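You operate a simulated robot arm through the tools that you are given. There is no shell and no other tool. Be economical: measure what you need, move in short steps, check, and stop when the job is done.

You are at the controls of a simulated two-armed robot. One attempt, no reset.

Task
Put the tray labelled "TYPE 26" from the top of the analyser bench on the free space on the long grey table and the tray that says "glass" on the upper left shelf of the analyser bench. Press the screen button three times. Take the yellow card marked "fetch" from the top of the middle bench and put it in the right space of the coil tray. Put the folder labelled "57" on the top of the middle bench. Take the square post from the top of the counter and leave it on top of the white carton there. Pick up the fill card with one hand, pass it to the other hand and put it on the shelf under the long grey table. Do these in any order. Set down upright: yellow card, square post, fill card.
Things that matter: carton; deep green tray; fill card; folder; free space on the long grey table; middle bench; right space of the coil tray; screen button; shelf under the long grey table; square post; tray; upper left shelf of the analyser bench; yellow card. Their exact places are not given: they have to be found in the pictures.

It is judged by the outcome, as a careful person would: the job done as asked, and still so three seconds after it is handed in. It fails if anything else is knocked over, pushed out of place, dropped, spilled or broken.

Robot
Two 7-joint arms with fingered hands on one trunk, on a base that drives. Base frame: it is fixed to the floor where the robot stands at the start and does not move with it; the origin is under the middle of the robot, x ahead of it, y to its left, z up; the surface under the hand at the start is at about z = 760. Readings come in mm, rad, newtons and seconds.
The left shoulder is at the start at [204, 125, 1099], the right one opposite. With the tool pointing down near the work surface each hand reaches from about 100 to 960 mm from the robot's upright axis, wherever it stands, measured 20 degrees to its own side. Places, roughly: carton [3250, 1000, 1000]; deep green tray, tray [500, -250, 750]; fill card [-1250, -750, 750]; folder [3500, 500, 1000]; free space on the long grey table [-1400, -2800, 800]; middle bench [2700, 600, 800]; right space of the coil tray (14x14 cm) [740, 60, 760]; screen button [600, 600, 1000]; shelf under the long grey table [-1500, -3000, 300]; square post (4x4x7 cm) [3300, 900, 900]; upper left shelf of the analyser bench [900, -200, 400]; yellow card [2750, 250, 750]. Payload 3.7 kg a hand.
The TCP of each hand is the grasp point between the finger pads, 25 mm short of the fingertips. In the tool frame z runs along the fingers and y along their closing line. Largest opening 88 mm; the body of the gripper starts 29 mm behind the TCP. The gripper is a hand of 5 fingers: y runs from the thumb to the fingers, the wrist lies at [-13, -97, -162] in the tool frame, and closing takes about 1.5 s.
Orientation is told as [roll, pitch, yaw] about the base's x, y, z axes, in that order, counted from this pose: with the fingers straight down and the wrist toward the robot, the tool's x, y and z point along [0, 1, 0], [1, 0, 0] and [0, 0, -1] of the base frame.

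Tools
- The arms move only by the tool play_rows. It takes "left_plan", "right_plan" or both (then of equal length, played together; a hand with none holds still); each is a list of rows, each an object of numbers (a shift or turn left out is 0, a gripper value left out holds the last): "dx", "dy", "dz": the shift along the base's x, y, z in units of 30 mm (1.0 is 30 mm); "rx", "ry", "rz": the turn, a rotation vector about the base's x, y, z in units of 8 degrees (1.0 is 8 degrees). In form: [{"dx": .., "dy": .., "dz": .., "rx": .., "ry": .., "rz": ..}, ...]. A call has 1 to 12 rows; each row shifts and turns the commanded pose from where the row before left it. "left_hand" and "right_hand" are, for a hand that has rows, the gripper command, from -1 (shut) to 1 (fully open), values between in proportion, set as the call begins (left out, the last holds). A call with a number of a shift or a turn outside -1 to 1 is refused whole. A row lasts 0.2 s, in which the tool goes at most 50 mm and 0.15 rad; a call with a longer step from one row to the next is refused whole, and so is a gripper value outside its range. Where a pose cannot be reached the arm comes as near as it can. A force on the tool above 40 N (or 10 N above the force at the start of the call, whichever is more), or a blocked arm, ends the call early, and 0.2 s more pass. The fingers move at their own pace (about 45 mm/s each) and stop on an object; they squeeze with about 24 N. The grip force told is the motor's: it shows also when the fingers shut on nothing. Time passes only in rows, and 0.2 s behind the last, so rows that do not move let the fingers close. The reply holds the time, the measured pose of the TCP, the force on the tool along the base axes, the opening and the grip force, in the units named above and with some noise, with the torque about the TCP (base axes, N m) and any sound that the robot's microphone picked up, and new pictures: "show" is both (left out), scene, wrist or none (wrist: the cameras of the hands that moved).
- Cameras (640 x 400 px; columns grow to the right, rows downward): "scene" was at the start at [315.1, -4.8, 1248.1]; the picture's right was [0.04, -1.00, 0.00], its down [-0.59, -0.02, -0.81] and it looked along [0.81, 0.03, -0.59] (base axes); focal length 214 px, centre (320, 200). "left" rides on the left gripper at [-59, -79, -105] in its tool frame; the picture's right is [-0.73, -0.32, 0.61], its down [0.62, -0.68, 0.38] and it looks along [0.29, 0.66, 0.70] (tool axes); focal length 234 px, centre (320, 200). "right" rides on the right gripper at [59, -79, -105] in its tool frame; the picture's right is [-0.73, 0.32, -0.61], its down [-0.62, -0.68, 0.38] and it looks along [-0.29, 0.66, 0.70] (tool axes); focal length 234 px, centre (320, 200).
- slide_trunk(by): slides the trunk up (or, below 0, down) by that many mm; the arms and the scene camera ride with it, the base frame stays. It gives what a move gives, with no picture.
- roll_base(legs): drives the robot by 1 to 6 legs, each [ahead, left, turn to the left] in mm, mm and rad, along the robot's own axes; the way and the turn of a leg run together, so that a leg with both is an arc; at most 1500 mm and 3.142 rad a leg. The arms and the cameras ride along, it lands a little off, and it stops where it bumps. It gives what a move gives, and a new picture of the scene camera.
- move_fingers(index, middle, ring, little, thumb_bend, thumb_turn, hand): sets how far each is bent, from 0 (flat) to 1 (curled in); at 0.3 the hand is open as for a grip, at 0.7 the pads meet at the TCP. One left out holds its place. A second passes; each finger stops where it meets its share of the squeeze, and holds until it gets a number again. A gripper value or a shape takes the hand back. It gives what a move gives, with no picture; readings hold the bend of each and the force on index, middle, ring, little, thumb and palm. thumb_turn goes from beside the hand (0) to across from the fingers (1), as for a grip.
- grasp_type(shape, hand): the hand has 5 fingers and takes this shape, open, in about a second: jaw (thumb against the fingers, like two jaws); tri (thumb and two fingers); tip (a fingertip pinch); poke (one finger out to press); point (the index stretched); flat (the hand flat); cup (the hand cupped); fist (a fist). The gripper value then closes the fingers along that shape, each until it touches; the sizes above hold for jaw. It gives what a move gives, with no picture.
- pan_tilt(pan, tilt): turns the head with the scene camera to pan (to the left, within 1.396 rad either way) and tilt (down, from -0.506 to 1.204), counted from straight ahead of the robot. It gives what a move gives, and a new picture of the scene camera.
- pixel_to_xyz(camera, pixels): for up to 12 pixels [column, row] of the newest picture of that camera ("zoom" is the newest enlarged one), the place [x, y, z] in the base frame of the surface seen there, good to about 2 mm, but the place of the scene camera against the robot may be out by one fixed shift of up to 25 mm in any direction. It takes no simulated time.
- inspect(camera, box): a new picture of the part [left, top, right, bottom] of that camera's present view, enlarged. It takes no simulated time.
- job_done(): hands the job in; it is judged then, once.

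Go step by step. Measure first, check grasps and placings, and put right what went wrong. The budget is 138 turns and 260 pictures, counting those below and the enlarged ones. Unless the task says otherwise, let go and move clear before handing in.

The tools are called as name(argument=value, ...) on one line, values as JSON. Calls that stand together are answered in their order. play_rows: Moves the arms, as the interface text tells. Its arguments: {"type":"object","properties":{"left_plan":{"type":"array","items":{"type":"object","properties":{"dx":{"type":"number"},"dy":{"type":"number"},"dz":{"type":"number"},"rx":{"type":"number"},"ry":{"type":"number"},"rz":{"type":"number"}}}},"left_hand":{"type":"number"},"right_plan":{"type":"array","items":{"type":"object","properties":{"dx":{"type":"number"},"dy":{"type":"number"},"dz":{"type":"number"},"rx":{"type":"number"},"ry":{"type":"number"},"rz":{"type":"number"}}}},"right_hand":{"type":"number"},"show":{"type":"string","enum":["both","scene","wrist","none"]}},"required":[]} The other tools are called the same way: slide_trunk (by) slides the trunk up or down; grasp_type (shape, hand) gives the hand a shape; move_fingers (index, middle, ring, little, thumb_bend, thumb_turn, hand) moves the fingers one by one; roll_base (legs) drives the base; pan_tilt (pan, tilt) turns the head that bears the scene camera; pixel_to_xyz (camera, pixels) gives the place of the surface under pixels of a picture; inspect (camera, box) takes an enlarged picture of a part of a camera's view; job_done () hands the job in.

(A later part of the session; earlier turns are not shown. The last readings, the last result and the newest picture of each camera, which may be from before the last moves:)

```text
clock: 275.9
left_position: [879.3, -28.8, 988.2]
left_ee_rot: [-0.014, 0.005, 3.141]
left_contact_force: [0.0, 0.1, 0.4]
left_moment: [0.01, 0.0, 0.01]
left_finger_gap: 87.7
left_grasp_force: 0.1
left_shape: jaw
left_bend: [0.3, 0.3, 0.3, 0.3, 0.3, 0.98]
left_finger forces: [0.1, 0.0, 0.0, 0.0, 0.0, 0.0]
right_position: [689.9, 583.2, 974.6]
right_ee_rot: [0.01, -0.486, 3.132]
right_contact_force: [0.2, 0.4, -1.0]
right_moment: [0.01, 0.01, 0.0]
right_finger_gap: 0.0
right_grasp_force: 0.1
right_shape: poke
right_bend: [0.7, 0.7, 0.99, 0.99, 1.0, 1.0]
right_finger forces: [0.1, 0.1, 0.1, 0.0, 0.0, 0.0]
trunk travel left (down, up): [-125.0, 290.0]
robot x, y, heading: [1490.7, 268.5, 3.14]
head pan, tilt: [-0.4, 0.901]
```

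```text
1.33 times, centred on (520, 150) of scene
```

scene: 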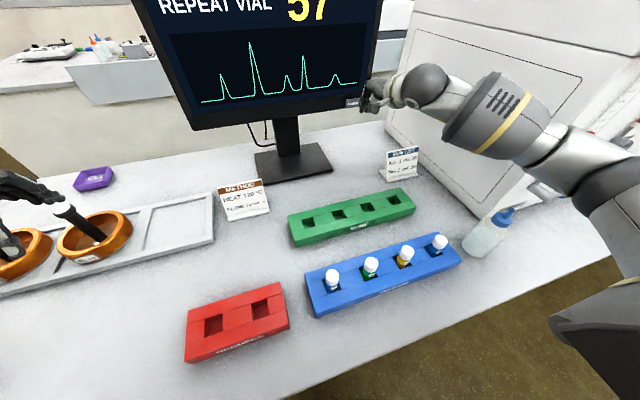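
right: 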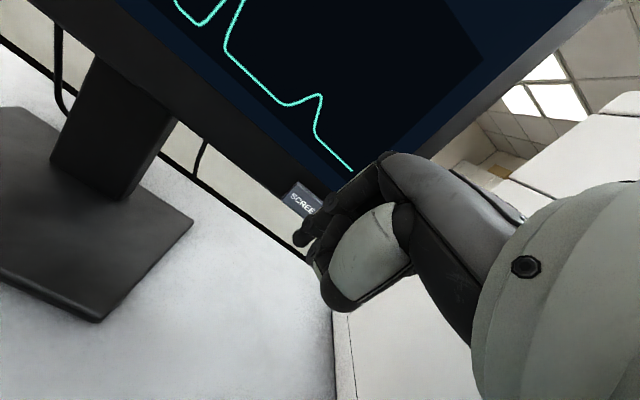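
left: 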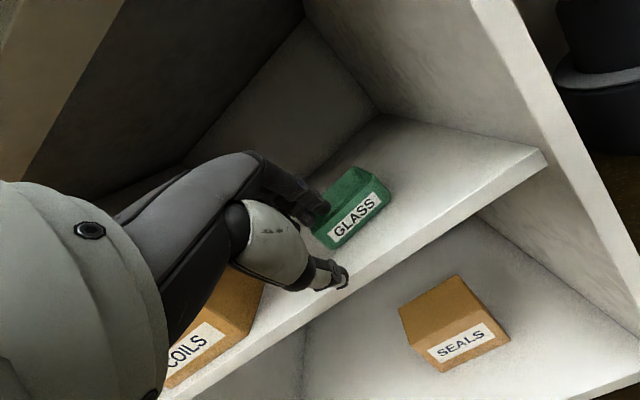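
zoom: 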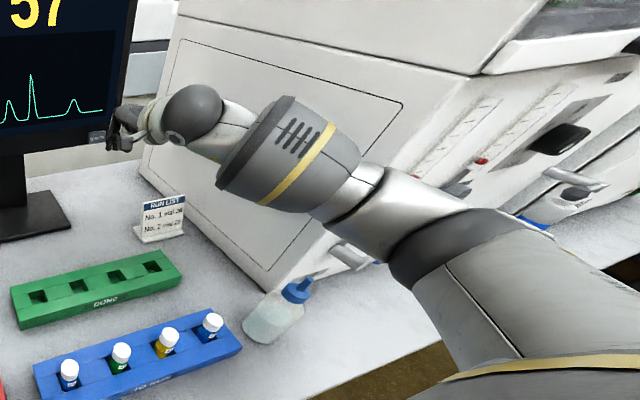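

Elbow now has ~40 mm clearance from the machine (y 796). Advance to the button again.

play_rows(right_plan=[{"dx": -0.6}, {"dx": -0.6}, {"dx": -0.4}, {}], show="none")

play_rows(right_plan=[{"dx": -0.15}, {"dx": -0.1}, {}], show="wrist")

```text
clock: 276.9
left_position: [878.9, -29.5, 989.3]
left_ee_rot: [-0.01, 0.006, 3.139]
left_contact_force: [-0.3, 0.0, -0.1]
left_moment: [-0.02, 0.02, 0.01]
left_finger_gap: 87.8
left_grasp_force: 0.0
left_shape: jaw
left_bend: [0.3, 0.3, 0.3, 0.3, 0.3, 0.98]
left_finger forces: [0.0, 0.1, 0.0, 0.0, 0.1, 0.0]
right_position: [641.3, 583.7, 976.1]
right_ee_rot: [0.011, -0.486, 3.132]
right_contact_force: [0.0, -0.6, -0.2]
right_moment: [-0.02, 0.02, 0.0]
right_finger_gap: 0.3
right_grasp_force: 0.1
right_shape: poke
right_bend: [0.7, 0.7, 0.99, 0.99, 1.0, 1.0]
right_finger forces: [0.0, 0.0, 0.0, 0.0, 0.1, 0.1]
trunk travel left (down, up): [-125.0, 290.0]
robot x, y, heading: [1490.3, 265.0, 3.134]
head pan, tilt: [-0.4, 0.901]
```

```text
clock: 277.7
left_position: [878.3, -28.9, 989.2]
left_ee_rot: [-0.013, 0.006, 3.139]
left_contact_force: [-0.4, 0.4, 0.2]
left_moment: [0.0, 0.01, -0.01]
left_finger_gap: 87.5
left_grasp_force: 0.0
left_shape: jaw
left_bend: [0.3, 0.3, 0.3, 0.3, 0.3, 0.98]
left_finger forces: [0.0, 0.0, 0.0, 0.0, 0.0, 0.1]
right_position: [633.9, 583.0, 975.2]
right_ee_rot: [0.01, -0.489, 3.134]
right_contact_force: [0.5, 0.2, -0.6]
right_moment: [-0.04, 0.01, -0.01]
right_finger_gap: 0.2
right_grasp_force: 0.1
right_shape: poke
right_bend: [0.7, 0.7, 0.99, 0.99, 1.0, 1.0]
right_finger forces: [0.0, 0.3, 0.0, 0.1, 0.0, 0.0]
trunk travel left (down, up): [-125.0, 290.0]
robot x, y, heading: [1489.8, 270.0, 3.139]
head pan, tilt: [-0.4, 0.901]
```

right: 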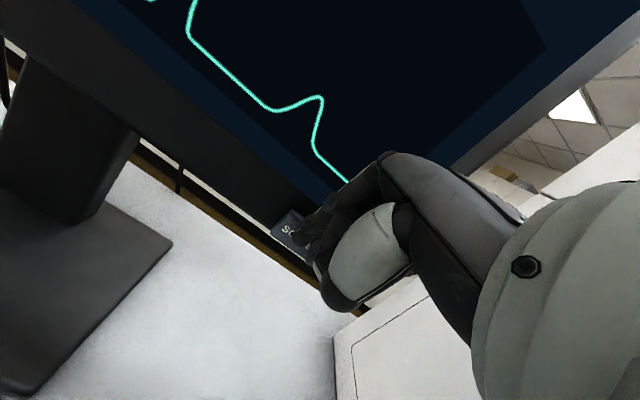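

No lean now. Creep on, listening for a click.

play_rows(right_plan=[{"dx": -0.1}, {"dx": -0.1}], show="none")

play_rows(right_plan=[{"dx": -0.1}, {"dx": -0.1}], show="none")

```text
clock: 278.3
left_position: [879.9, -28.3, 989.4]
left_ee_rot: [-0.013, 0.007, 3.139]
left_contact_force: [-0.4, 0.5, -0.6]
left_moment: [-0.04, 0.01, -0.01]
left_finger_gap: 87.6
left_grasp_force: 0.1
left_shape: jaw
left_bend: [0.3, 0.3, 0.3, 0.3, 0.3, 0.98]
left_finger forces: [0.0, 0.0, 0.0, 0.0, 0.0, 0.1]
right_position: [629.2, 583.7, 975.0]
right_ee_rot: [0.008, -0.488, 3.134]
right_contact_force: [3.1, -0.4, 0.6]
right_moment: [0.0, -0.01, 0.0]
right_finger_gap: 0.0
right_grasp_force: 0.1
right_shape: poke
right_bend: [0.7, 0.7, 0.99, 0.99, 1.0, 1.0]
right_finger forces: [0.0, 2.4, 0.0, 0.0, 0.0, 0.0]
trunk travel left (down, up): [-125.0, 290.0]
robot x, y, heading: [1485.4, 263.9, 3.138]
head pan, tilt: [-0.4, 0.901]
heard: click
```

```text
clock: 278.9
left_position: [880.1, -28.0, 990.7]
left_ee_rot: [-0.011, 0.004, 3.139]
left_contact_force: [0.0, -0.6, -1.1]
left_moment: [0.01, 0.01, 0.03]
left_finger_gap: 87.9
left_grasp_force: 0.1
left_shape: jaw
left_bend: [0.3, 0.3, 0.3, 0.3, 0.3, 0.98]
left_finger forces: [0.0, 0.0, 0.0, 0.1, 0.0, 0.0]
right_position: [625.7, 584.7, 977.0]
right_ee_rot: [0.011, -0.487, 3.132]
right_contact_force: [13.9, 0.0, 2.1]
right_moment: [-0.02, -0.16, -0.13]
right_finger_gap: 0.0
right_grasp_force: 0.0
right_shape: poke
right_bend: [0.7, 0.7, 0.99, 0.99, 1.0, 1.0]
right_finger forces: [0.1, 12.9, 0.0, 0.0, 0.0, 0.0]
trunk travel left (down, up): [-125.0, 290.0]
robot x, y, heading: [1489.7, 263.1, 3.136]
head pan, tilt: [-0.4, 0.901]
```

First click heard. Release and press a second time.

play_rows(right_plan=[{"dx": 0.25}, {"dx": 0.25}, {"dx": 0.15}, {}], show="none")

play_rows(right_plan=[{"dx": -0.25}, {"dx": -0.15}, {"dx": -0.1}, {"dx": -0.1}], show="none")

```text
clock: 279.9
left_position: [879.6, -28.9, 989.3]
left_ee_rot: [-0.013, 0.004, 3.14]
left_contact_force: [-0.7, -0.3, 0.4]
left_moment: [0.0, 0.02, -0.01]
left_finger_gap: 87.7
left_grasp_force: 0.0
left_shape: jaw
left_bend: [0.3, 0.3, 0.3, 0.3, 0.3, 0.98]
left_finger forces: [0.0, 0.1, 0.1, 0.0, 0.1, 0.0]
right_position: [642.4, 583.7, 975.5]
right_ee_rot: [0.011, -0.487, 3.135]
right_contact_force: [-0.8, -0.2, -0.1]
right_moment: [0.0, -0.01, -0.01]
right_finger_gap: 0.1
right_grasp_force: 0.0
right_shape: poke
right_bend: [0.7, 0.7, 0.99, 0.99, 1.0, 1.0]
right_finger forces: [0.1, 0.0, 0.0, 0.1, 0.1, 0.1]
trunk travel left (down, up): [-125.0, 290.0]
robot x, y, heading: [1487.2, 263.8, 3.139]
head pan, tilt: [-0.4, 0.901]
```

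```text
clock: 280.9
left_position: [880.4, -28.6, 989.5]
left_ee_rot: [-0.013, 0.003, 3.141]
left_contact_force: [0.6, -0.1, 0.2]
left_moment: [0.01, 0.03, 0.0]
left_finger_gap: 87.9
left_grasp_force: 0.0
left_shape: jaw
left_bend: [0.3, 0.3, 0.3, 0.3, 0.3, 0.98]
left_finger forces: [0.0, 0.1, 0.1, 0.0, 0.0, 0.0]
right_position: [626.1, 582.9, 976.5]
right_ee_rot: [0.01, -0.488, 3.133]
right_contact_force: [9.5, -1.4, 1.2]
right_moment: [-0.02, -0.07, -0.06]
right_finger_gap: 0.0
right_grasp_force: 0.0
right_shape: poke
right_bend: [0.7, 0.7, 0.99, 0.99, 1.0, 1.0]
right_finger forces: [0.1, 9.1, 0.0, 0.0, 0.1, 0.0]
trunk travel left (down, up): [-125.0, 290.0]
robot x, y, heading: [1491.5, 266.1, 3.141]
head pan, tilt: [-0.4, 0.901]
heard: click
```

Second click heard. Release and press the third time, then withdraw.

play_rows(right_plan=[{"dx": 0.25}, {"dx": 0.25}, {"dx": 0.1}, {}], show="none")

play_rows(right_plan=[{"dx": -0.25}, {"dx": -0.15}, {"dx": -0.1}, {"dx": -0.1}], show="none")

play_rows(right_plan=[{"dx": 0.3}, {"dx": 0.7}, {"dx": 0.9}, {"dx": 0.9}, {"dx": 0.9, "dz": 0.5}, {"dx": 0.9, "dz": 0.5}], show="scene")

```text
clock: 281.9
left_position: [880.0, -28.9, 988.9]
left_ee_rot: [-0.012, 0.005, 3.14]
left_contact_force: [-0.1, -0.3, -0.1]
left_moment: [0.02, 0.02, -0.02]
left_finger_gap: 87.8
left_grasp_force: 0.0
left_shape: jaw
left_bend: [0.3, 0.3, 0.3, 0.3, 0.3, 0.98]
left_finger forces: [0.1, 0.1, 0.0, 0.1, 0.0, 0.0]
right_position: [641.6, 583.6, 975.9]
right_ee_rot: [0.011, -0.485, 3.133]
right_contact_force: [0.3, 0.7, 0.3]
right_moment: [-0.02, -0.01, -0.03]
right_finger_gap: 0.2
right_grasp_force: 0.0
right_shape: poke
right_bend: [0.7, 0.7, 0.99, 0.99, 1.0, 1.0]
right_finger forces: [0.1, 0.0, 0.1, 0.1, 0.0, 0.0]
trunk travel left (down, up): [-125.0, 290.0]
robot x, y, heading: [1485.4, 265.9, 3.139]
head pan, tilt: [-0.4, 0.901]
```

```text
clock: 282.9
left_position: [881.7, -28.9, 990.5]
left_ee_rot: [-0.011, 0.004, 3.139]
left_contact_force: [-0.2, 0.5, 0.5]
left_moment: [-0.01, 0.0, 0.03]
left_finger_gap: 87.9
left_grasp_force: 0.0
left_shape: jaw
left_bend: [0.3, 0.3, 0.3, 0.3, 0.3, 0.98]
left_finger forces: [0.0, 0.1, 0.0, 0.1, 0.1, 0.0]
right_position: [625.7, 584.0, 977.5]
right_ee_rot: [0.012, -0.486, 3.133]
right_contact_force: [11.7, -0.7, 0.5]
right_moment: [-0.04, -0.09, -0.07]
right_finger_gap: 0.0
right_grasp_force: 0.2
right_shape: poke
right_bend: [0.7, 0.7, 0.99, 0.99, 1.0, 1.0]
right_finger forces: [0.0, 10.6, 0.0, 0.1, 0.0, 0.0]
trunk travel left (down, up): [-125.0, 290.0]
robot x, y, heading: [1488.2, 265.6, 3.136]
head pan, tilt: [-0.4, 0.901]
heard: click
```

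```text
clock: 284.3
left_position: [880.0, -29.1, 989.6]
left_ee_rot: [-0.013, 0.003, 3.141]
left_contact_force: [-0.3, 0.3, -0.1]
left_moment: [0.02, 0.02, 0.0]
left_finger_gap: 87.7
left_grasp_force: 0.1
left_shape: jaw
left_bend: [0.3, 0.3, 0.3, 0.3, 0.3, 0.98]
left_finger forces: [0.0, 0.0, 0.1, 0.0, 0.0, 0.0]
right_position: [764.3, 582.1, 1004.2]
right_ee_rot: [0.01, -0.486, 3.133]
right_contact_force: [0.3, 0.9, 0.6]
right_moment: [-0.04, -0.03, -0.03]
right_finger_gap: 0.0
right_grasp_force: 0.1
right_shape: poke
right_bend: [0.7, 0.7, 0.99, 0.99, 1.0, 1.0]
right_finger forces: [0.1, 0.1, 0.1, 0.0, 0.1, 0.0]
trunk travel left (down, up): [-125.0, 290.0]
robot x, y, heading: [1489.3, 266.7, 3.139]
head pan, tilt: [-0.4, 0.901]
```

scene: 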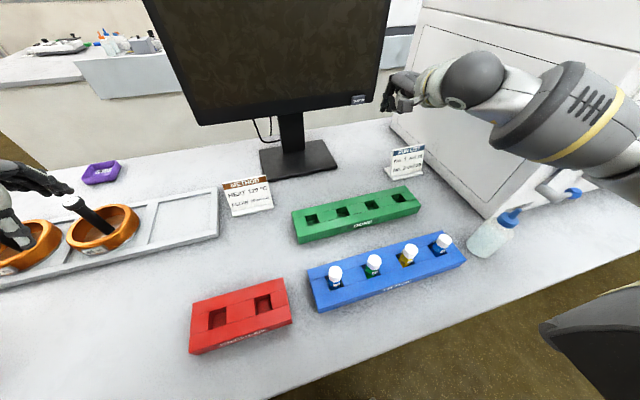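

Three clicks heard and the screen went dark. Measure the coil tray's free slot from here, then restore the right hand and back off.

pixel_to_xyz(camera="scene", pixels=[[185, 215], [155, 245], [213, 232], [150, 208], [212, 195], [180, 230]])

grasp_type(hand="right", shape="jaw")

roll_base(legs=[[270, 0, 0]])

```text
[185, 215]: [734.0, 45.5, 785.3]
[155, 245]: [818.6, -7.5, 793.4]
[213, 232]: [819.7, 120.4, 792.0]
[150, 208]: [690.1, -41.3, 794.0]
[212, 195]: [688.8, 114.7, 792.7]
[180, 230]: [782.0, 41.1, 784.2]
```

```text
clock: 285.2
left_position: [879.0, -28.4, 989.0]
left_ee_rot: [-0.012, 0.006, 3.14]
left_contact_force: [-0.3, -1.0, 0.1]
left_moment: [0.02, -0.01, 0.0]
left_finger_gap: 87.5
left_grasp_force: 0.0
left_shape: jaw
left_bend: [0.3, 0.3, 0.3, 0.3, 0.3, 0.98]
left_finger forces: [0.0, 0.0, 0.1, 0.1, 0.1, 0.1]
right_position: [762.2, 581.3, 1004.0]
right_ee_rot: [0.01, -0.485, 3.133]
right_contact_force: [-0.6, 0.2, 0.2]
right_moment: [0.03, 0.02, 0.02]
right_finger_gap: 87.8
right_grasp_force: 0.0
right_shape: jaw
right_bend: [0.3, 0.3, 0.3, 0.3, 0.3, 0.98]
right_finger forces: [0.0, 0.1, 0.0, 0.1, 0.2, 0.0]
trunk travel left (down, up): [-125.0, 290.0]
robot x, y, heading: [1486.8, 265.5, 3.139]
head pan, tilt: [-0.4, 0.901]
```

```text
clock: 286.5
left_position: [782.5, -31.0, 990.7]
left_ee_rot: [-0.015, 0.003, -3.136]
left_contact_force: [0.5, 0.0, -0.1]
left_moment: [-0.04, 0.0, -0.03]
left_finger_gap: 88.0
left_grasp_force: 0.2
left_shape: jaw
left_bend: [0.3, 0.3, 0.3, 0.3, 0.3, 0.98]
left_finger forces: [0.1, 0.1, 0.0, 0.0, 0.0, 0.1]
right_position: [664.8, 580.0, 1006.9]
right_ee_rot: [0.014, -0.491, 3.14]
right_contact_force: [-0.2, -0.1, -0.3]
right_moment: [-0.02, -0.02, -0.01]
right_finger_gap: 87.6
right_grasp_force: 0.0
right_shape: jaw
right_bend: [0.3, 0.3, 0.3, 0.3, 0.3, 0.98]
right_finger forces: [0.0, 0.0, 0.1, 0.1, 0.1, 0.0]
trunk travel left (down, up): [-125.0, 290.0]
robot x, y, heading: [1388.7, 272.4, -3.136]
head pan, tilt: [-0.4, 0.901]
stopped in leg 1: the robot was blocked; the commanded pose is now the measured one
```

scene: 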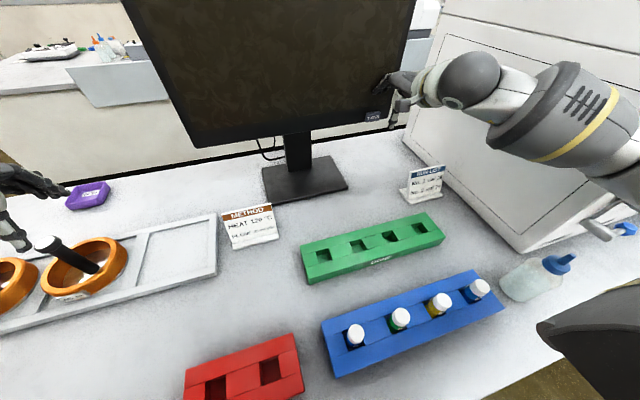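

I mis-signed that drive: the robot went forward and stopped against the bench; hand forces are ~0 and the objects look unmoved. Back up now.

roll_base(legs=[[-370, 0, 0]])

pixel_to_xyz(camera="scene", pixels=[[320, 100], [400, 100], [260, 260]])

play_rows(right_plan=[{"dx": 0.9, "ry": -0.7}, {"dx": 0.9, "ry": -0.7}, {"dx": 0.9, "ry": -0.7}, {"dx": 0.9, "ry": -0.7}, {"dx": 0.9, "ry": -0.67}, {"dx": 0.9}, {"dz": 0.8}, {"dz": 0.8}], show="none")

```text
clock: 288.8
left_position: [1153.9, -28.1, 990.5]
left_ee_rot: [-0.014, 0.003, -3.137]
left_contact_force: [0.8, -0.3, -0.2]
left_moment: [0.02, 0.02, 0.0]
left_finger_gap: 87.6
left_grasp_force: 0.2
left_shape: jaw
left_bend: [0.3, 0.3, 0.3, 0.3, 0.3, 0.98]
left_finger forces: [0.1, 0.1, 0.0, 0.0, 0.0, 0.1]
right_position: [1034.0, 579.5, 1004.5]
right_ee_rot: [0.013, -0.49, 3.137]
right_contact_force: [0.6, 0.5, -1.2]
right_moment: [-0.03, 0.0, -0.03]
right_finger_gap: 87.7
right_grasp_force: 0.0
right_shape: jaw
right_bend: [0.3, 0.3, 0.3, 0.3, 0.3, 0.98]
right_finger forces: [0.0, 0.0, 0.0, 0.1, 0.0, 0.0]
trunk travel left (down, up): [-125.0, 290.0]
robot x, y, heading: [1764.2, 269.1, -3.141]
head pan, tilt: [-0.4, 0.901]
```

scene: 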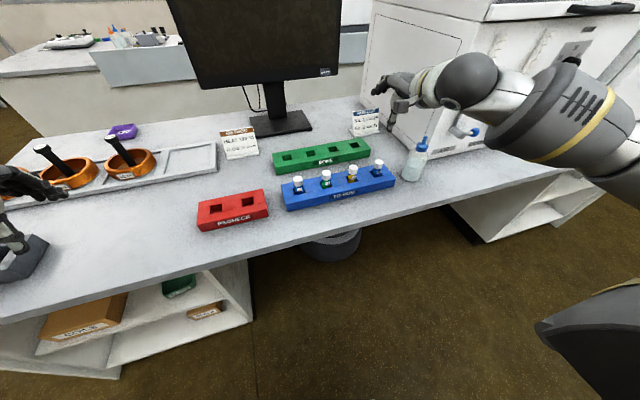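

```text
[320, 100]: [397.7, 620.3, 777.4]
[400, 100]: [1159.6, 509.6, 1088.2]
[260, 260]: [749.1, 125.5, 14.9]
```

```text
clock: 290.6
left_position: [1153.7, -28.2, 989.3]
left_ee_rot: [-0.013, 0.005, -3.136]
left_contact_force: [-0.1, -0.5, -0.5]
left_moment: [0.01, -0.02, 0.0]
left_finger_gap: 87.9
left_grasp_force: 0.0
left_shape: jaw
left_bend: [0.3, 0.3, 0.3, 0.3, 0.3, 0.98]
left_finger forces: [0.0, 0.0, 0.1, 0.0, 0.1, 0.0]
right_position: [1197.8, 579.8, 1053.5]
right_ee_rot: [0.011, -0.005, 3.138]
right_contact_force: [0.0, -0.8, 0.5]
right_moment: [-0.03, 0.0, 0.04]
right_finger_gap: 88.1
right_grasp_force: 0.0
right_shape: jaw
right_bend: [0.3, 0.3, 0.3, 0.3, 0.3, 0.98]
right_finger forces: [0.0, 0.1, 0.1, 0.1, 0.0, 0.0]
trunk travel left (down, up): [-125.0, 290.0]
robot x, y, heading: [1761.3, 269.3, -3.138]
head pan, tilt: [-0.4, 0.901]
```

All items unmoved. Turn round to face the middle bench and look.

pan_tilt(pan=0.0, tilt=0.5)

roll_base(legs=[[0, 0, 3.141]])

inspect(camera="scene", box=[80, 100, 560, 300])

```text
clock: 291.5
left_position: [1153.4, -29.8, 988.0]
left_ee_rot: [-0.015, 0.003, -3.136]
left_contact_force: [0.0, 0.3, 0.0]
left_moment: [-0.01, -0.02, 0.01]
left_finger_gap: 87.7
left_grasp_force: 0.0
left_shape: jaw
left_bend: [0.3, 0.3, 0.3, 0.3, 0.3, 0.98]
left_finger forces: [0.1, 0.1, 0.0, 0.1, 0.0, 0.1]
right_position: [1197.6, 580.3, 1052.7]
right_ee_rot: [0.011, -0.004, 3.139]
right_contact_force: [-0.4, 0.2, 0.1]
right_moment: [0.0, 0.01, 0.0]
right_finger_gap: 88.1
right_grasp_force: 0.0
right_shape: jaw
right_bend: [0.3, 0.3, 0.3, 0.3, 0.3, 0.98]
right_finger forces: [0.1, 0.0, 0.0, 0.0, 0.1, 0.1]
trunk travel left (down, up): [-125.0, 290.0]
robot x, y, heading: [1760.6, 268.4, -3.138]
head pan, tilt: [0.0, 0.499]
```

scene: 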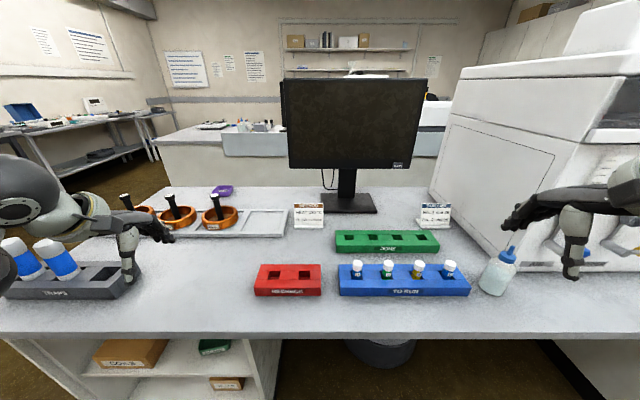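

```text
clock: 299.2
left_position: [2379.6, 542.1, 991.0]
left_ee_rot: [-0.014, 0.005, -0.033]
left_contact_force: [0.4, 1.1, -0.7]
left_moment: [-0.02, 0.0, 0.02]
left_finger_gap: 87.9
left_grasp_force: 0.1
left_shape: jaw
left_bend: [0.3, 0.3, 0.3, 0.3, 0.3, 0.98]
left_finger forces: [0.0, 0.0, 0.0, 0.0, 0.1, 0.1]
right_position: [2313.9, -64.6, 1052.6]
right_ee_rot: [0.011, -0.005, -0.041]
right_contact_force: [0.1, 0.0, -0.6]
right_moment: [-0.02, 0.0, -0.02]
right_finger_gap: 87.8
right_grasp_force: 0.0
right_shape: jaw
right_bend: [0.3, 0.3, 0.3, 0.3, 0.3, 0.98]
right_finger forces: [0.1, 0.1, 0.0, 0.0, 0.0, 0.0]
trunk travel left (down, up): [-125.0, 290.0]
robot x, y, heading: [1761.3, 266.5, -0.034]
head pan, tilt: [0.0, 0.499]
```

scene: 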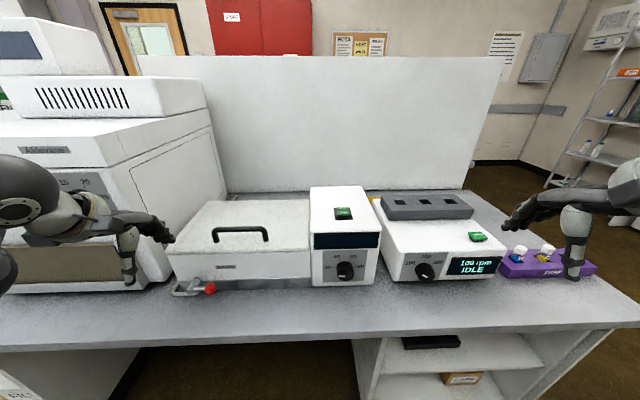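

```text
1.33 times, centred on (320, 200) of scene
```

zoom: 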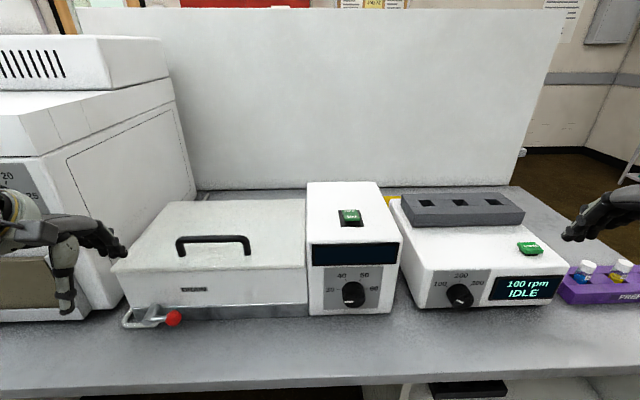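

A bit of yellow shows between/behind the two devices at (377,205). Raise the trunk for a better view down.

slide_trunk(by=280)

roll_base(legs=[[150, 0, 0.034]])

pan_tilt(pan=0.0, tilt=0.8)

inspect(camera="scene", box=[240, 100, 480, 300])

```text
clock: 302.0
left_position: [2379.9, 542.8, 1268.6]
left_ee_rot: [-0.015, 0.003, -0.032]
left_contact_force: [0.2, -0.5, -0.2]
left_moment: [-0.03, 0.02, -0.02]
left_finger_gap: 87.8
left_grasp_force: 0.1
left_shape: jaw
left_bend: [0.3, 0.3, 0.3, 0.3, 0.3, 0.98]
left_finger forces: [0.0, 0.0, 0.0, 0.0, 0.1, 0.0]
right_position: [2312.9, -64.1, 1332.0]
right_ee_rot: [0.01, -0.004, -0.043]
right_contact_force: [1.4, 0.7, 0.1]
right_moment: [-0.01, 0.0, 0.02]
right_finger_gap: 87.7
right_grasp_force: 0.0
right_shape: jaw
right_bend: [0.3, 0.3, 0.3, 0.3, 0.3, 0.98]
right_finger forces: [0.1, 0.0, 0.1, 0.1, 0.0, 0.1]
trunk travel left (down, up): [-405.0, 10.0]
robot x, y, heading: [1763.0, 265.7, -0.038]
head pan, tilt: [0.0, 0.499]
```

```text
clock: 303.4
left_position: [2523.0, 560.2, 1269.1]
left_ee_rot: [-0.014, 0.004, 0.001]
left_contact_force: [-0.3, 0.0, -0.1]
left_moment: [-0.01, 0.02, 0.03]
left_finger_gap: 87.7
left_grasp_force: 0.0
left_shape: jaw
left_bend: [0.3, 0.3, 0.3, 0.3, 0.3, 0.98]
left_finger forces: [0.0, 0.0, 0.1, 0.0, 0.0, 0.0]
right_position: [2475.0, -49.2, 1332.4]
right_ee_rot: [0.01, -0.007, -0.009]
right_contact_force: [-0.1, -0.2, -0.2]
right_moment: [-0.02, 0.02, -0.01]
right_finger_gap: 87.9
right_grasp_force: 0.1
right_shape: jaw
right_bend: [0.3, 0.3, 0.3, 0.3, 0.3, 0.98]
right_finger forces: [0.0, 0.0, 0.0, 0.1, 0.0, 0.0]
trunk travel left (down, up): [-405.0, 10.0]
robot x, y, heading: [1911.8, 263.8, -0.009]
head pan, tilt: [0.0, 0.499]
```

scene: 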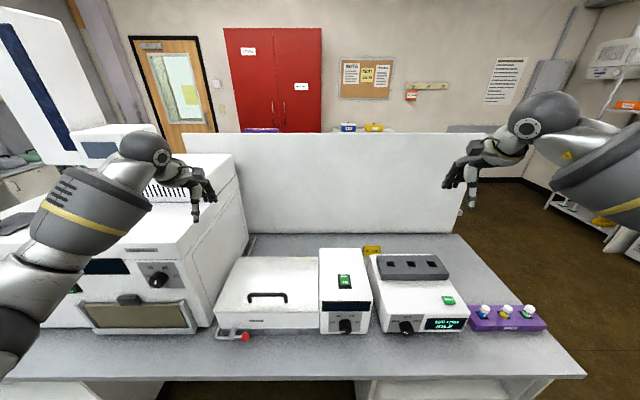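

```text
clock: 304.2
left_position: [2521.2, 559.6, 1269.7]
left_ee_rot: [-0.015, 0.004, 0.0]
left_contact_force: [0.3, -0.6, 0.5]
left_moment: [0.0, -0.02, 0.02]
left_finger_gap: 87.9
left_grasp_force: 0.2
left_shape: jaw
left_bend: [0.3, 0.3, 0.3, 0.3, 0.3, 0.98]
left_finger forces: [0.0, 0.0, 0.0, 0.1, 0.0, 0.0]
right_position: [2473.8, -49.4, 1334.1]
right_ee_rot: [0.01, -0.008, -0.008]
right_contact_force: [0.2, 0.3, 0.2]
right_moment: [0.01, -0.03, 0.04]
right_finger_gap: 88.0
right_grasp_force: 0.2
right_shape: jaw
right_bend: [0.3, 0.3, 0.3, 0.3, 0.3, 0.98]
right_finger forces: [0.0, 0.0, 0.0, 0.1, 0.0, 0.1]
trunk travel left (down, up): [-405.0, 10.0]
robot x, y, heading: [1911.3, 264.1, -0.005]
head pan, tilt: [0.0, 0.799]
```

scene: 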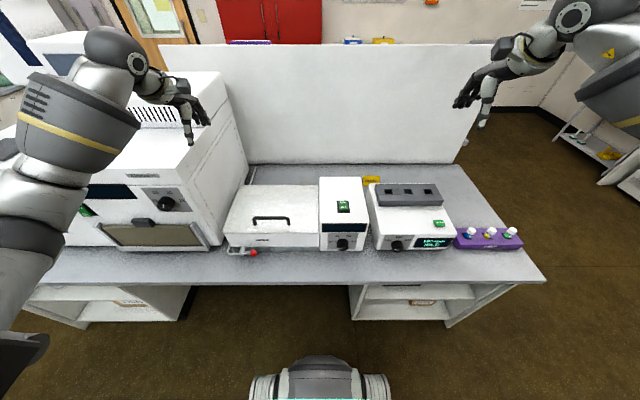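

```text
2.00 times, centred on (360, 200) of scene
```

zoom: 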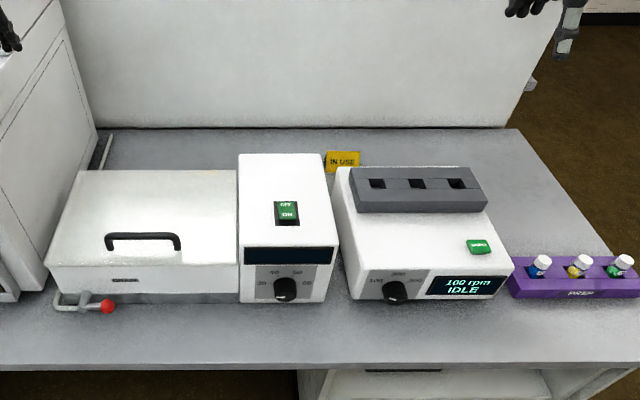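

The visible yellow card reads "IN USE" at zoom (343,160). Zoom further and measure; also search elsewhere for "fetch".

inspect(camera="scene", box=[340, 150, 420, 200])

pixel_to_xyz(camera="scene", pixels=[[371, 180], [380, 178], [363, 178], [372, 170], [400, 165], [300, 160], [540, 280], [330, 183], [380, 200], [370, 230], [343, 185], [320, 45]])

inspect(camera="scene", box=[200, 0, 520, 180])

```text
8.00 times, centred on (380, 175) of scene
```

zoom: 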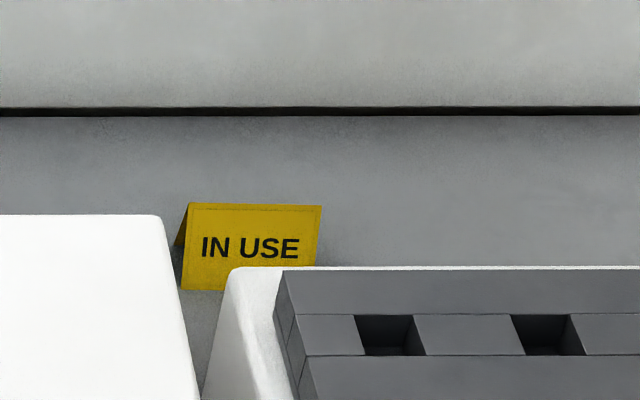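

```text
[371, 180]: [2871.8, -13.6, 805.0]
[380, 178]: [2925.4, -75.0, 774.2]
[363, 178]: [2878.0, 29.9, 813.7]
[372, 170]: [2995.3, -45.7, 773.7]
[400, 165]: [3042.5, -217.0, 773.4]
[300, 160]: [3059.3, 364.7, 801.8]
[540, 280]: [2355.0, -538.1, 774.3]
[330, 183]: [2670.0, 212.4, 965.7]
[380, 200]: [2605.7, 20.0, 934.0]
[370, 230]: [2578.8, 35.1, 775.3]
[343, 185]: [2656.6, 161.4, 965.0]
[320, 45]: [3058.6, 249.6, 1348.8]
```

```text
2.00 times, centred on (360, 90) of scene
```

zoom: 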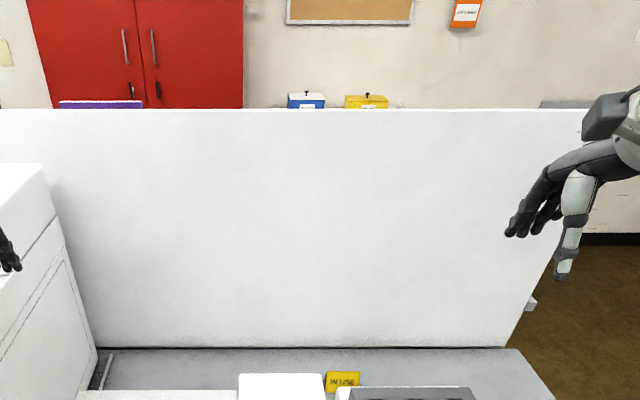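

"IN USE" at (2875,-14) isn't it; the "fetch" card is probably hidden behind the lidded box near y≈250. Strafe right and look along the gap behind the devices.

roll_base(legs=[[0, -900, 0]])

pan_tilt(pan=0.75, tilt=0.5)

inspect(camera="scene", box=[150, 100, 470, 300])

```text
clock: 312.6
left_position: [2518.7, -352.9, 1270.1]
left_ee_rot: [-0.014, 0.003, 0.005]
left_contact_force: [0.1, -0.4, -0.5]
left_moment: [-0.03, 0.01, 0.01]
left_finger_gap: 88.1
left_grasp_force: 0.0
left_shape: jaw
left_bend: [0.3, 0.3, 0.3, 0.3, 0.3, 0.98]
left_finger forces: [0.0, 0.0, 0.1, 0.1, 0.0, 0.0]
right_position: [2475.1, -962.1, 1332.4]
right_ee_rot: [0.011, -0.006, -0.003]
right_contact_force: [0.7, 0.5, -0.7]
right_moment: [-0.02, -0.01, -0.01]
right_finger_gap: 88.1
right_grasp_force: 0.0
right_shape: jaw
right_bend: [0.3, 0.3, 0.3, 0.3, 0.3, 0.98]
right_finger forces: [0.0, 0.0, 0.0, 0.1, 0.0, 0.0]
trunk travel left (down, up): [-405.0, 10.0]
robot x, y, heading: [1912.8, -653.7, 0.001]
head pan, tilt: [0.0, 0.799]
```

scene: 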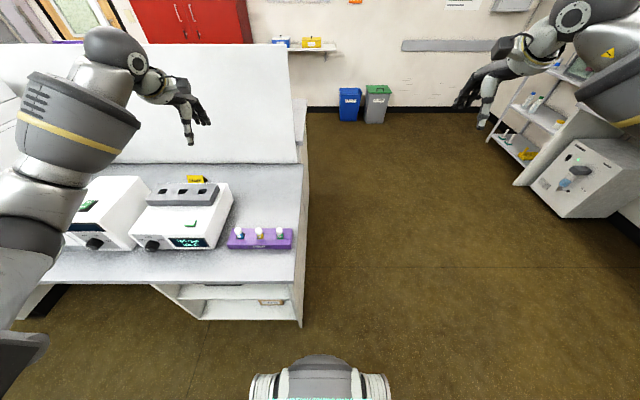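

```text
clock: 313.7
left_position: [2519.2, -353.6, 1270.5]
left_ee_rot: [-0.014, 0.004, 0.007]
left_contact_force: [0.6, 0.2, 0.0]
left_moment: [0.02, -0.02, -0.01]
left_finger_gap: 87.9
left_grasp_force: 0.1
left_shape: jaw
left_bend: [0.3, 0.3, 0.3, 0.3, 0.3, 0.98]
left_finger forces: [0.0, 0.1, 0.1, 0.0, 0.0, 0.0]
right_position: [2476.3, -961.2, 1333.7]
right_ee_rot: [0.01, -0.006, -0.004]
right_contact_force: [0.6, -0.1, 0.9]
right_moment: [0.02, -0.01, 0.0]
right_finger_gap: 88.2
right_grasp_force: 0.0
right_shape: jaw
right_bend: [0.3, 0.3, 0.3, 0.3, 0.3, 0.98]
right_finger forces: [0.0, 0.1, 0.1, 0.0, 0.0, 0.0]
trunk travel left (down, up): [-405.0, 10.0]
robot x, y, heading: [1909.1, -647.7, -0.0]
head pan, tilt: [0.75, 0.499]
```

scene: 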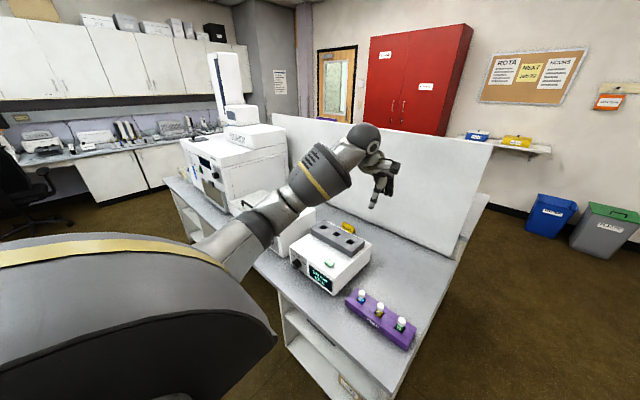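

```text
2.00 times, centred on (310, 200) of scene
```

zoom: 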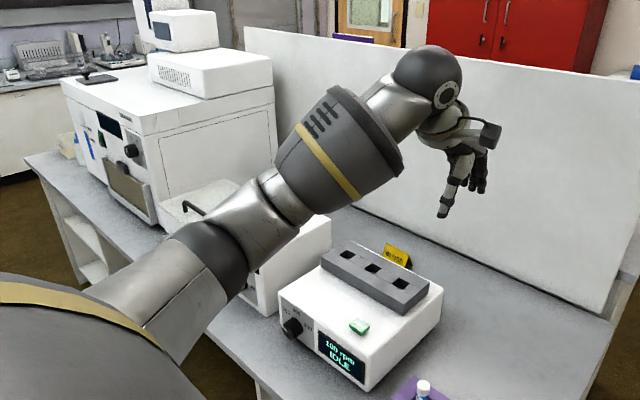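

My left arm blocks the view; I'll use the left wrist camera from above the gap instead.

roll_base(legs=[[0, 760, 0]])

play_rows(left_plan=[{"dx": 0.8, "dy": -0.9}, {"dx": 0.8, "dy": -0.9}, {"dx": 0.8, "dy": -0.9}, {"dx": 0.8, "dy": -0.9}, {"dx": 0.8, "dy": -0.9}], show="wrist")

```text
clock: 320.8
left_position: [2526.7, 409.4, 1269.6]
left_ee_rot: [-0.013, 0.003, -0.008]
left_contact_force: [0.2, -0.2, -0.7]
left_moment: [-0.01, 0.02, 0.0]
left_finger_gap: 87.7
left_grasp_force: 0.0
left_shape: jaw
left_bend: [0.3, 0.3, 0.3, 0.3, 0.3, 0.98]
left_finger forces: [0.0, 0.0, 0.1, 0.1, 0.1, 0.0]
right_position: [2475.4, -198.2, 1333.0]
right_ee_rot: [0.01, -0.005, -0.017]
right_contact_force: [-0.5, -0.5, -0.4]
right_moment: [-0.01, -0.01, 0.0]
right_finger_gap: 87.8
right_grasp_force: 0.0
right_shape: jaw
right_bend: [0.3, 0.3, 0.3, 0.3, 0.3, 0.98]
right_finger forces: [0.0, 0.0, 0.1, 0.0, 0.1, 0.0]
trunk travel left (down, up): [-405.0, 10.0]
robot x, y, heading: [1915.2, 119.2, -0.013]
head pan, tilt: [0.75, 0.499]
```

scene: 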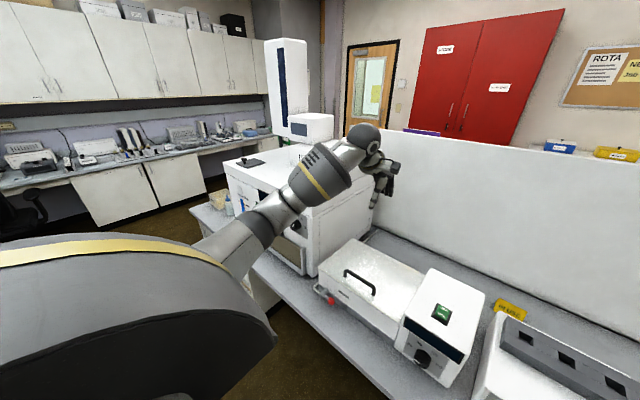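

```text
clock: 322.0
left_position: [2649.8, 270.9, 1268.9]
left_ee_rot: [-0.011, 0.004, -0.01]
left_contact_force: [1.0, -0.8, 0.5]
left_moment: [0.0, -0.01, 0.01]
left_finger_gap: 87.4
left_grasp_force: 0.1
left_shape: jaw
left_bend: [0.3, 0.3, 0.3, 0.3, 0.3, 0.98]
left_finger forces: [0.0, 0.1, 0.0, 0.1, 0.0, 0.0]
right_position: [2476.0, -199.8, 1331.2]
right_ee_rot: [0.012, -0.007, -0.018]
right_contact_force: [-0.1, 0.3, -0.2]
right_moment: [0.04, 0.04, -0.03]
right_finger_gap: 88.1
right_grasp_force: 0.0
right_shape: jaw
right_bend: [0.3, 0.3, 0.3, 0.3, 0.3, 0.98]
right_finger forces: [0.0, 0.0, 0.0, 0.0, 0.0, 0.0]
trunk travel left (down, up): [-405.0, 10.0]
robot x, y, heading: [1913.2, 119.0, -0.008]
head pan, tilt: [0.75, 0.499]
```

left: 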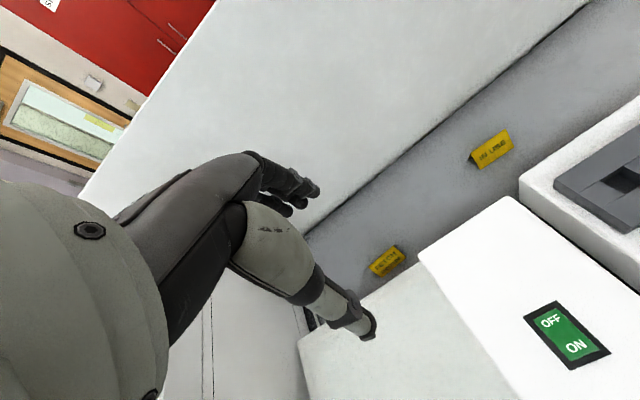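

There is a second yellow card behind the lidded box at (387,262). Zoom and measure.

inspect(camera="left", box=[340, 220, 440, 300])

pixel_to_xyz(camera="zoom", pixels=[[200, 275], [365, 155], [415, 275], [230, 350], [300, 250], [290, 225], [200, 320], [380, 200], [500, 360], [150, 250]])

```text
5.00 times, centred on (390, 260) of left
```

zoom: 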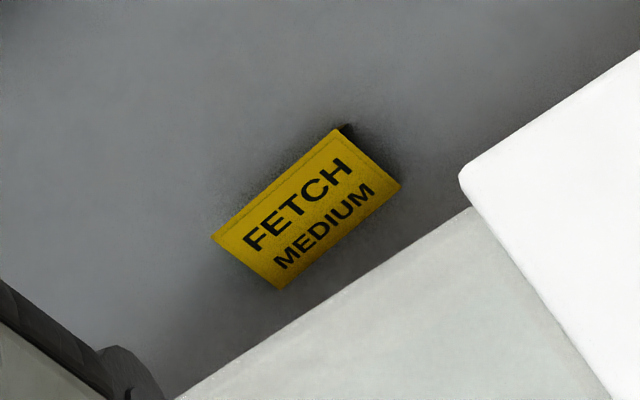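

```text
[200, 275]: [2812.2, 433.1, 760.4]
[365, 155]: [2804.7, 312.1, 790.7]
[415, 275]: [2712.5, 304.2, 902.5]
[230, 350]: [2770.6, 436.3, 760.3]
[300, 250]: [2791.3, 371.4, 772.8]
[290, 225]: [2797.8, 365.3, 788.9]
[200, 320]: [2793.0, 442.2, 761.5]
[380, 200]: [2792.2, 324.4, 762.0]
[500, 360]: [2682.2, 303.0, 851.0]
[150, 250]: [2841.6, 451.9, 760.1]
```

The FETCH tent card stands at about (2800,348), ridge z≈797, length ~78 mm along y. I'll lower the trunk, drive closer, and bring the left hand over it with fingers tilted slightly back so the wrist clears the box (top z 902).

slide_trunk(by=-200)

roll_base(legs=[[110, 40, 0.01]])

move_fingers(hand="left", index=0.48, middle=0.48, ring=0.48, little=0.48, thumb_bend=0.48, thumb_turn=1.0)

play_rows(left_plan=[{"ry": 0.8, "dx": 0.5, "dy": 0.3}, {"ry": 0.8, "dx": 0.5, "dy": 0.3}, {"ry": 0.8, "dy": 0.3, "dz": -0.5}, {"ry": 0.7, "dz": -0.8}, {"dz": -0.8}], show="wrist")

```text
clock: 324.2
left_position: [2646.5, 273.8, 1070.8]
left_ee_rot: [-0.013, 0.002, -0.009]
left_contact_force: [0.6, -0.4, 0.2]
left_moment: [-0.01, -0.01, 0.02]
left_finger_gap: 87.9
left_grasp_force: 0.0
left_shape: jaw
left_bend: [0.3, 0.3, 0.3, 0.3, 0.3, 0.98]
left_finger forces: [0.1, 0.1, 0.1, 0.0, 0.0, 0.0]
right_position: [2474.1, -199.2, 1134.2]
right_ee_rot: [0.008, -0.01, -0.016]
right_contact_force: [-0.1, 0.1, 0.1]
right_moment: [0.05, -0.04, 0.01]
right_finger_gap: 88.1
right_grasp_force: 0.1
right_shape: jaw
right_bend: [0.3, 0.3, 0.3, 0.3, 0.3, 0.98]
right_finger forces: [0.1, 0.0, 0.0, 0.0, 0.0, 0.0]
trunk travel left (down, up): [-205.0, 210.0]
robot x, y, heading: [1913.3, 121.1, -0.013]
head pan, tilt: [0.75, 0.499]
```

```text
clock: 325.4
left_position: [2755.0, 320.8, 1069.7]
left_ee_rot: [-0.014, 0.003, 0.001]
left_contact_force: [-0.1, -0.8, -0.7]
left_moment: [0.0, 0.02, -0.03]
left_finger_gap: 88.0
left_grasp_force: 0.0
left_shape: jaw
left_bend: [0.3, 0.3, 0.3, 0.3, 0.3, 0.98]
left_finger forces: [0.0, 0.1, 0.1, 0.1, 0.0, 0.0]
right_position: [2588.9, -154.2, 1132.3]
right_ee_rot: [0.008, -0.005, -0.006]
right_contact_force: [-0.5, 0.3, 0.4]
right_moment: [-0.05, 0.02, -0.01]
right_finger_gap: 87.9
right_grasp_force: 0.2
right_shape: jaw
right_bend: [0.3, 0.3, 0.3, 0.3, 0.3, 0.98]
right_finger forces: [0.0, 0.0, 0.0, 0.0, 0.0, 0.0]
trunk travel left (down, up): [-205.0, 210.0]
robot x, y, heading: [2025.9, 155.6, -0.002]
head pan, tilt: [0.75, 0.499]
```

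scene: 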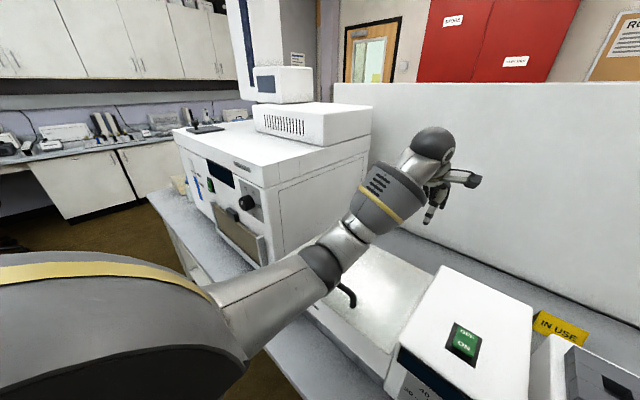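

```text
clock: 326.4
left_position: [2755.4, 320.0, 1070.3]
left_ee_rot: [-0.013, 0.003, 0.001]
left_contact_force: [0.3, 0.0, -0.8]
left_moment: [-0.03, 0.0, 0.02]
left_finger_gap: 46.5
left_grasp_force: 0.2
left_shape: fingers
left_bend: [0.48, 0.48, 0.48, 0.48, 0.48, 1.0]
left_finger forces: [0.0, 0.0, 0.0, 0.0, 0.0, 0.0]
right_position: [2587.7, -154.2, 1132.6]
right_ee_rot: [0.01, -0.003, -0.007]
right_contact_force: [-0.7, 0.8, 0.4]
right_moment: [-0.01, 0.02, 0.04]
right_finger_gap: 87.8
right_grasp_force: 0.0
right_shape: jaw
right_bend: [0.3, 0.3, 0.3, 0.3, 0.3, 0.98]
right_finger forces: [0.0, 0.1, 0.1, 0.1, 0.0, 0.1]
trunk travel left (down, up): [-205.0, 210.0]
robot x, y, heading: [2027.8, 159.3, -0.004]
head pan, tilt: [0.75, 0.499]
```

```text
clock: 327.6
left_position: [2786.2, 348.0, 1005.1]
left_ee_rot: [-0.012, 0.438, 0.002]
left_contact_force: [-0.5, -0.4, 0.6]
left_moment: [-0.01, 0.0, -0.03]
left_finger_gap: 46.5
left_grasp_force: 0.1
left_shape: fingers
left_bend: [0.48, 0.48, 0.48, 0.48, 0.48, 1.0]
left_finger forces: [0.0, 0.1, 0.0, 0.0, 0.0, 0.0]
right_position: [2588.8, -154.4, 1132.7]
right_ee_rot: [0.011, -0.006, -0.007]
right_contact_force: [0.7, -0.2, 0.2]
right_moment: [0.02, -0.02, -0.02]
right_finger_gap: 87.9
right_grasp_force: 0.0
right_shape: jaw
right_bend: [0.3, 0.3, 0.3, 0.3, 0.3, 0.98]
right_finger forces: [0.1, 0.0, 0.0, 0.1, 0.0, 0.0]
trunk travel left (down, up): [-205.0, 210.0]
robot x, y, heading: [2022.7, 159.9, 0.001]
head pan, tilt: [0.75, 0.499]
```

left: 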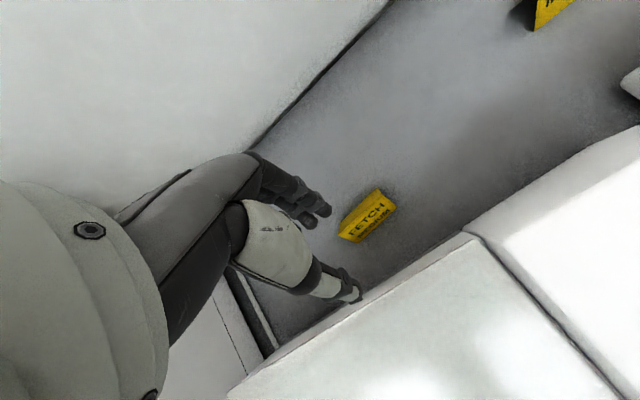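

Good view of the card (368,217). Zoom to refine its position and yaw.

inspect(camera="left", box=[320, 170, 420, 260])

pixel_to_xyz(camera="left", pixels=[[345, 217], [377, 191], [358, 240], [394, 210], [362, 204], [376, 225], [366, 215], [385, 215], [430, 240], [460, 237]])

```text
4.44 times, centred on (370, 215) of left
```

zoom: 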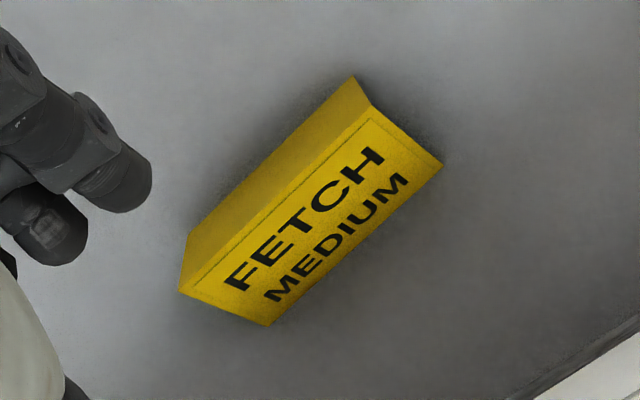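

```text
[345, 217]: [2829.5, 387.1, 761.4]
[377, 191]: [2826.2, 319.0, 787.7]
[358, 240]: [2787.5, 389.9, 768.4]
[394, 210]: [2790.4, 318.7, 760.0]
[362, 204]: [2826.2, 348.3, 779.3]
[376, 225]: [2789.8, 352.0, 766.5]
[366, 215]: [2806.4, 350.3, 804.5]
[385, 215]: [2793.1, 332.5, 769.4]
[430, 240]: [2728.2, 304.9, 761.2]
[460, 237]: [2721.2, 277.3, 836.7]
```

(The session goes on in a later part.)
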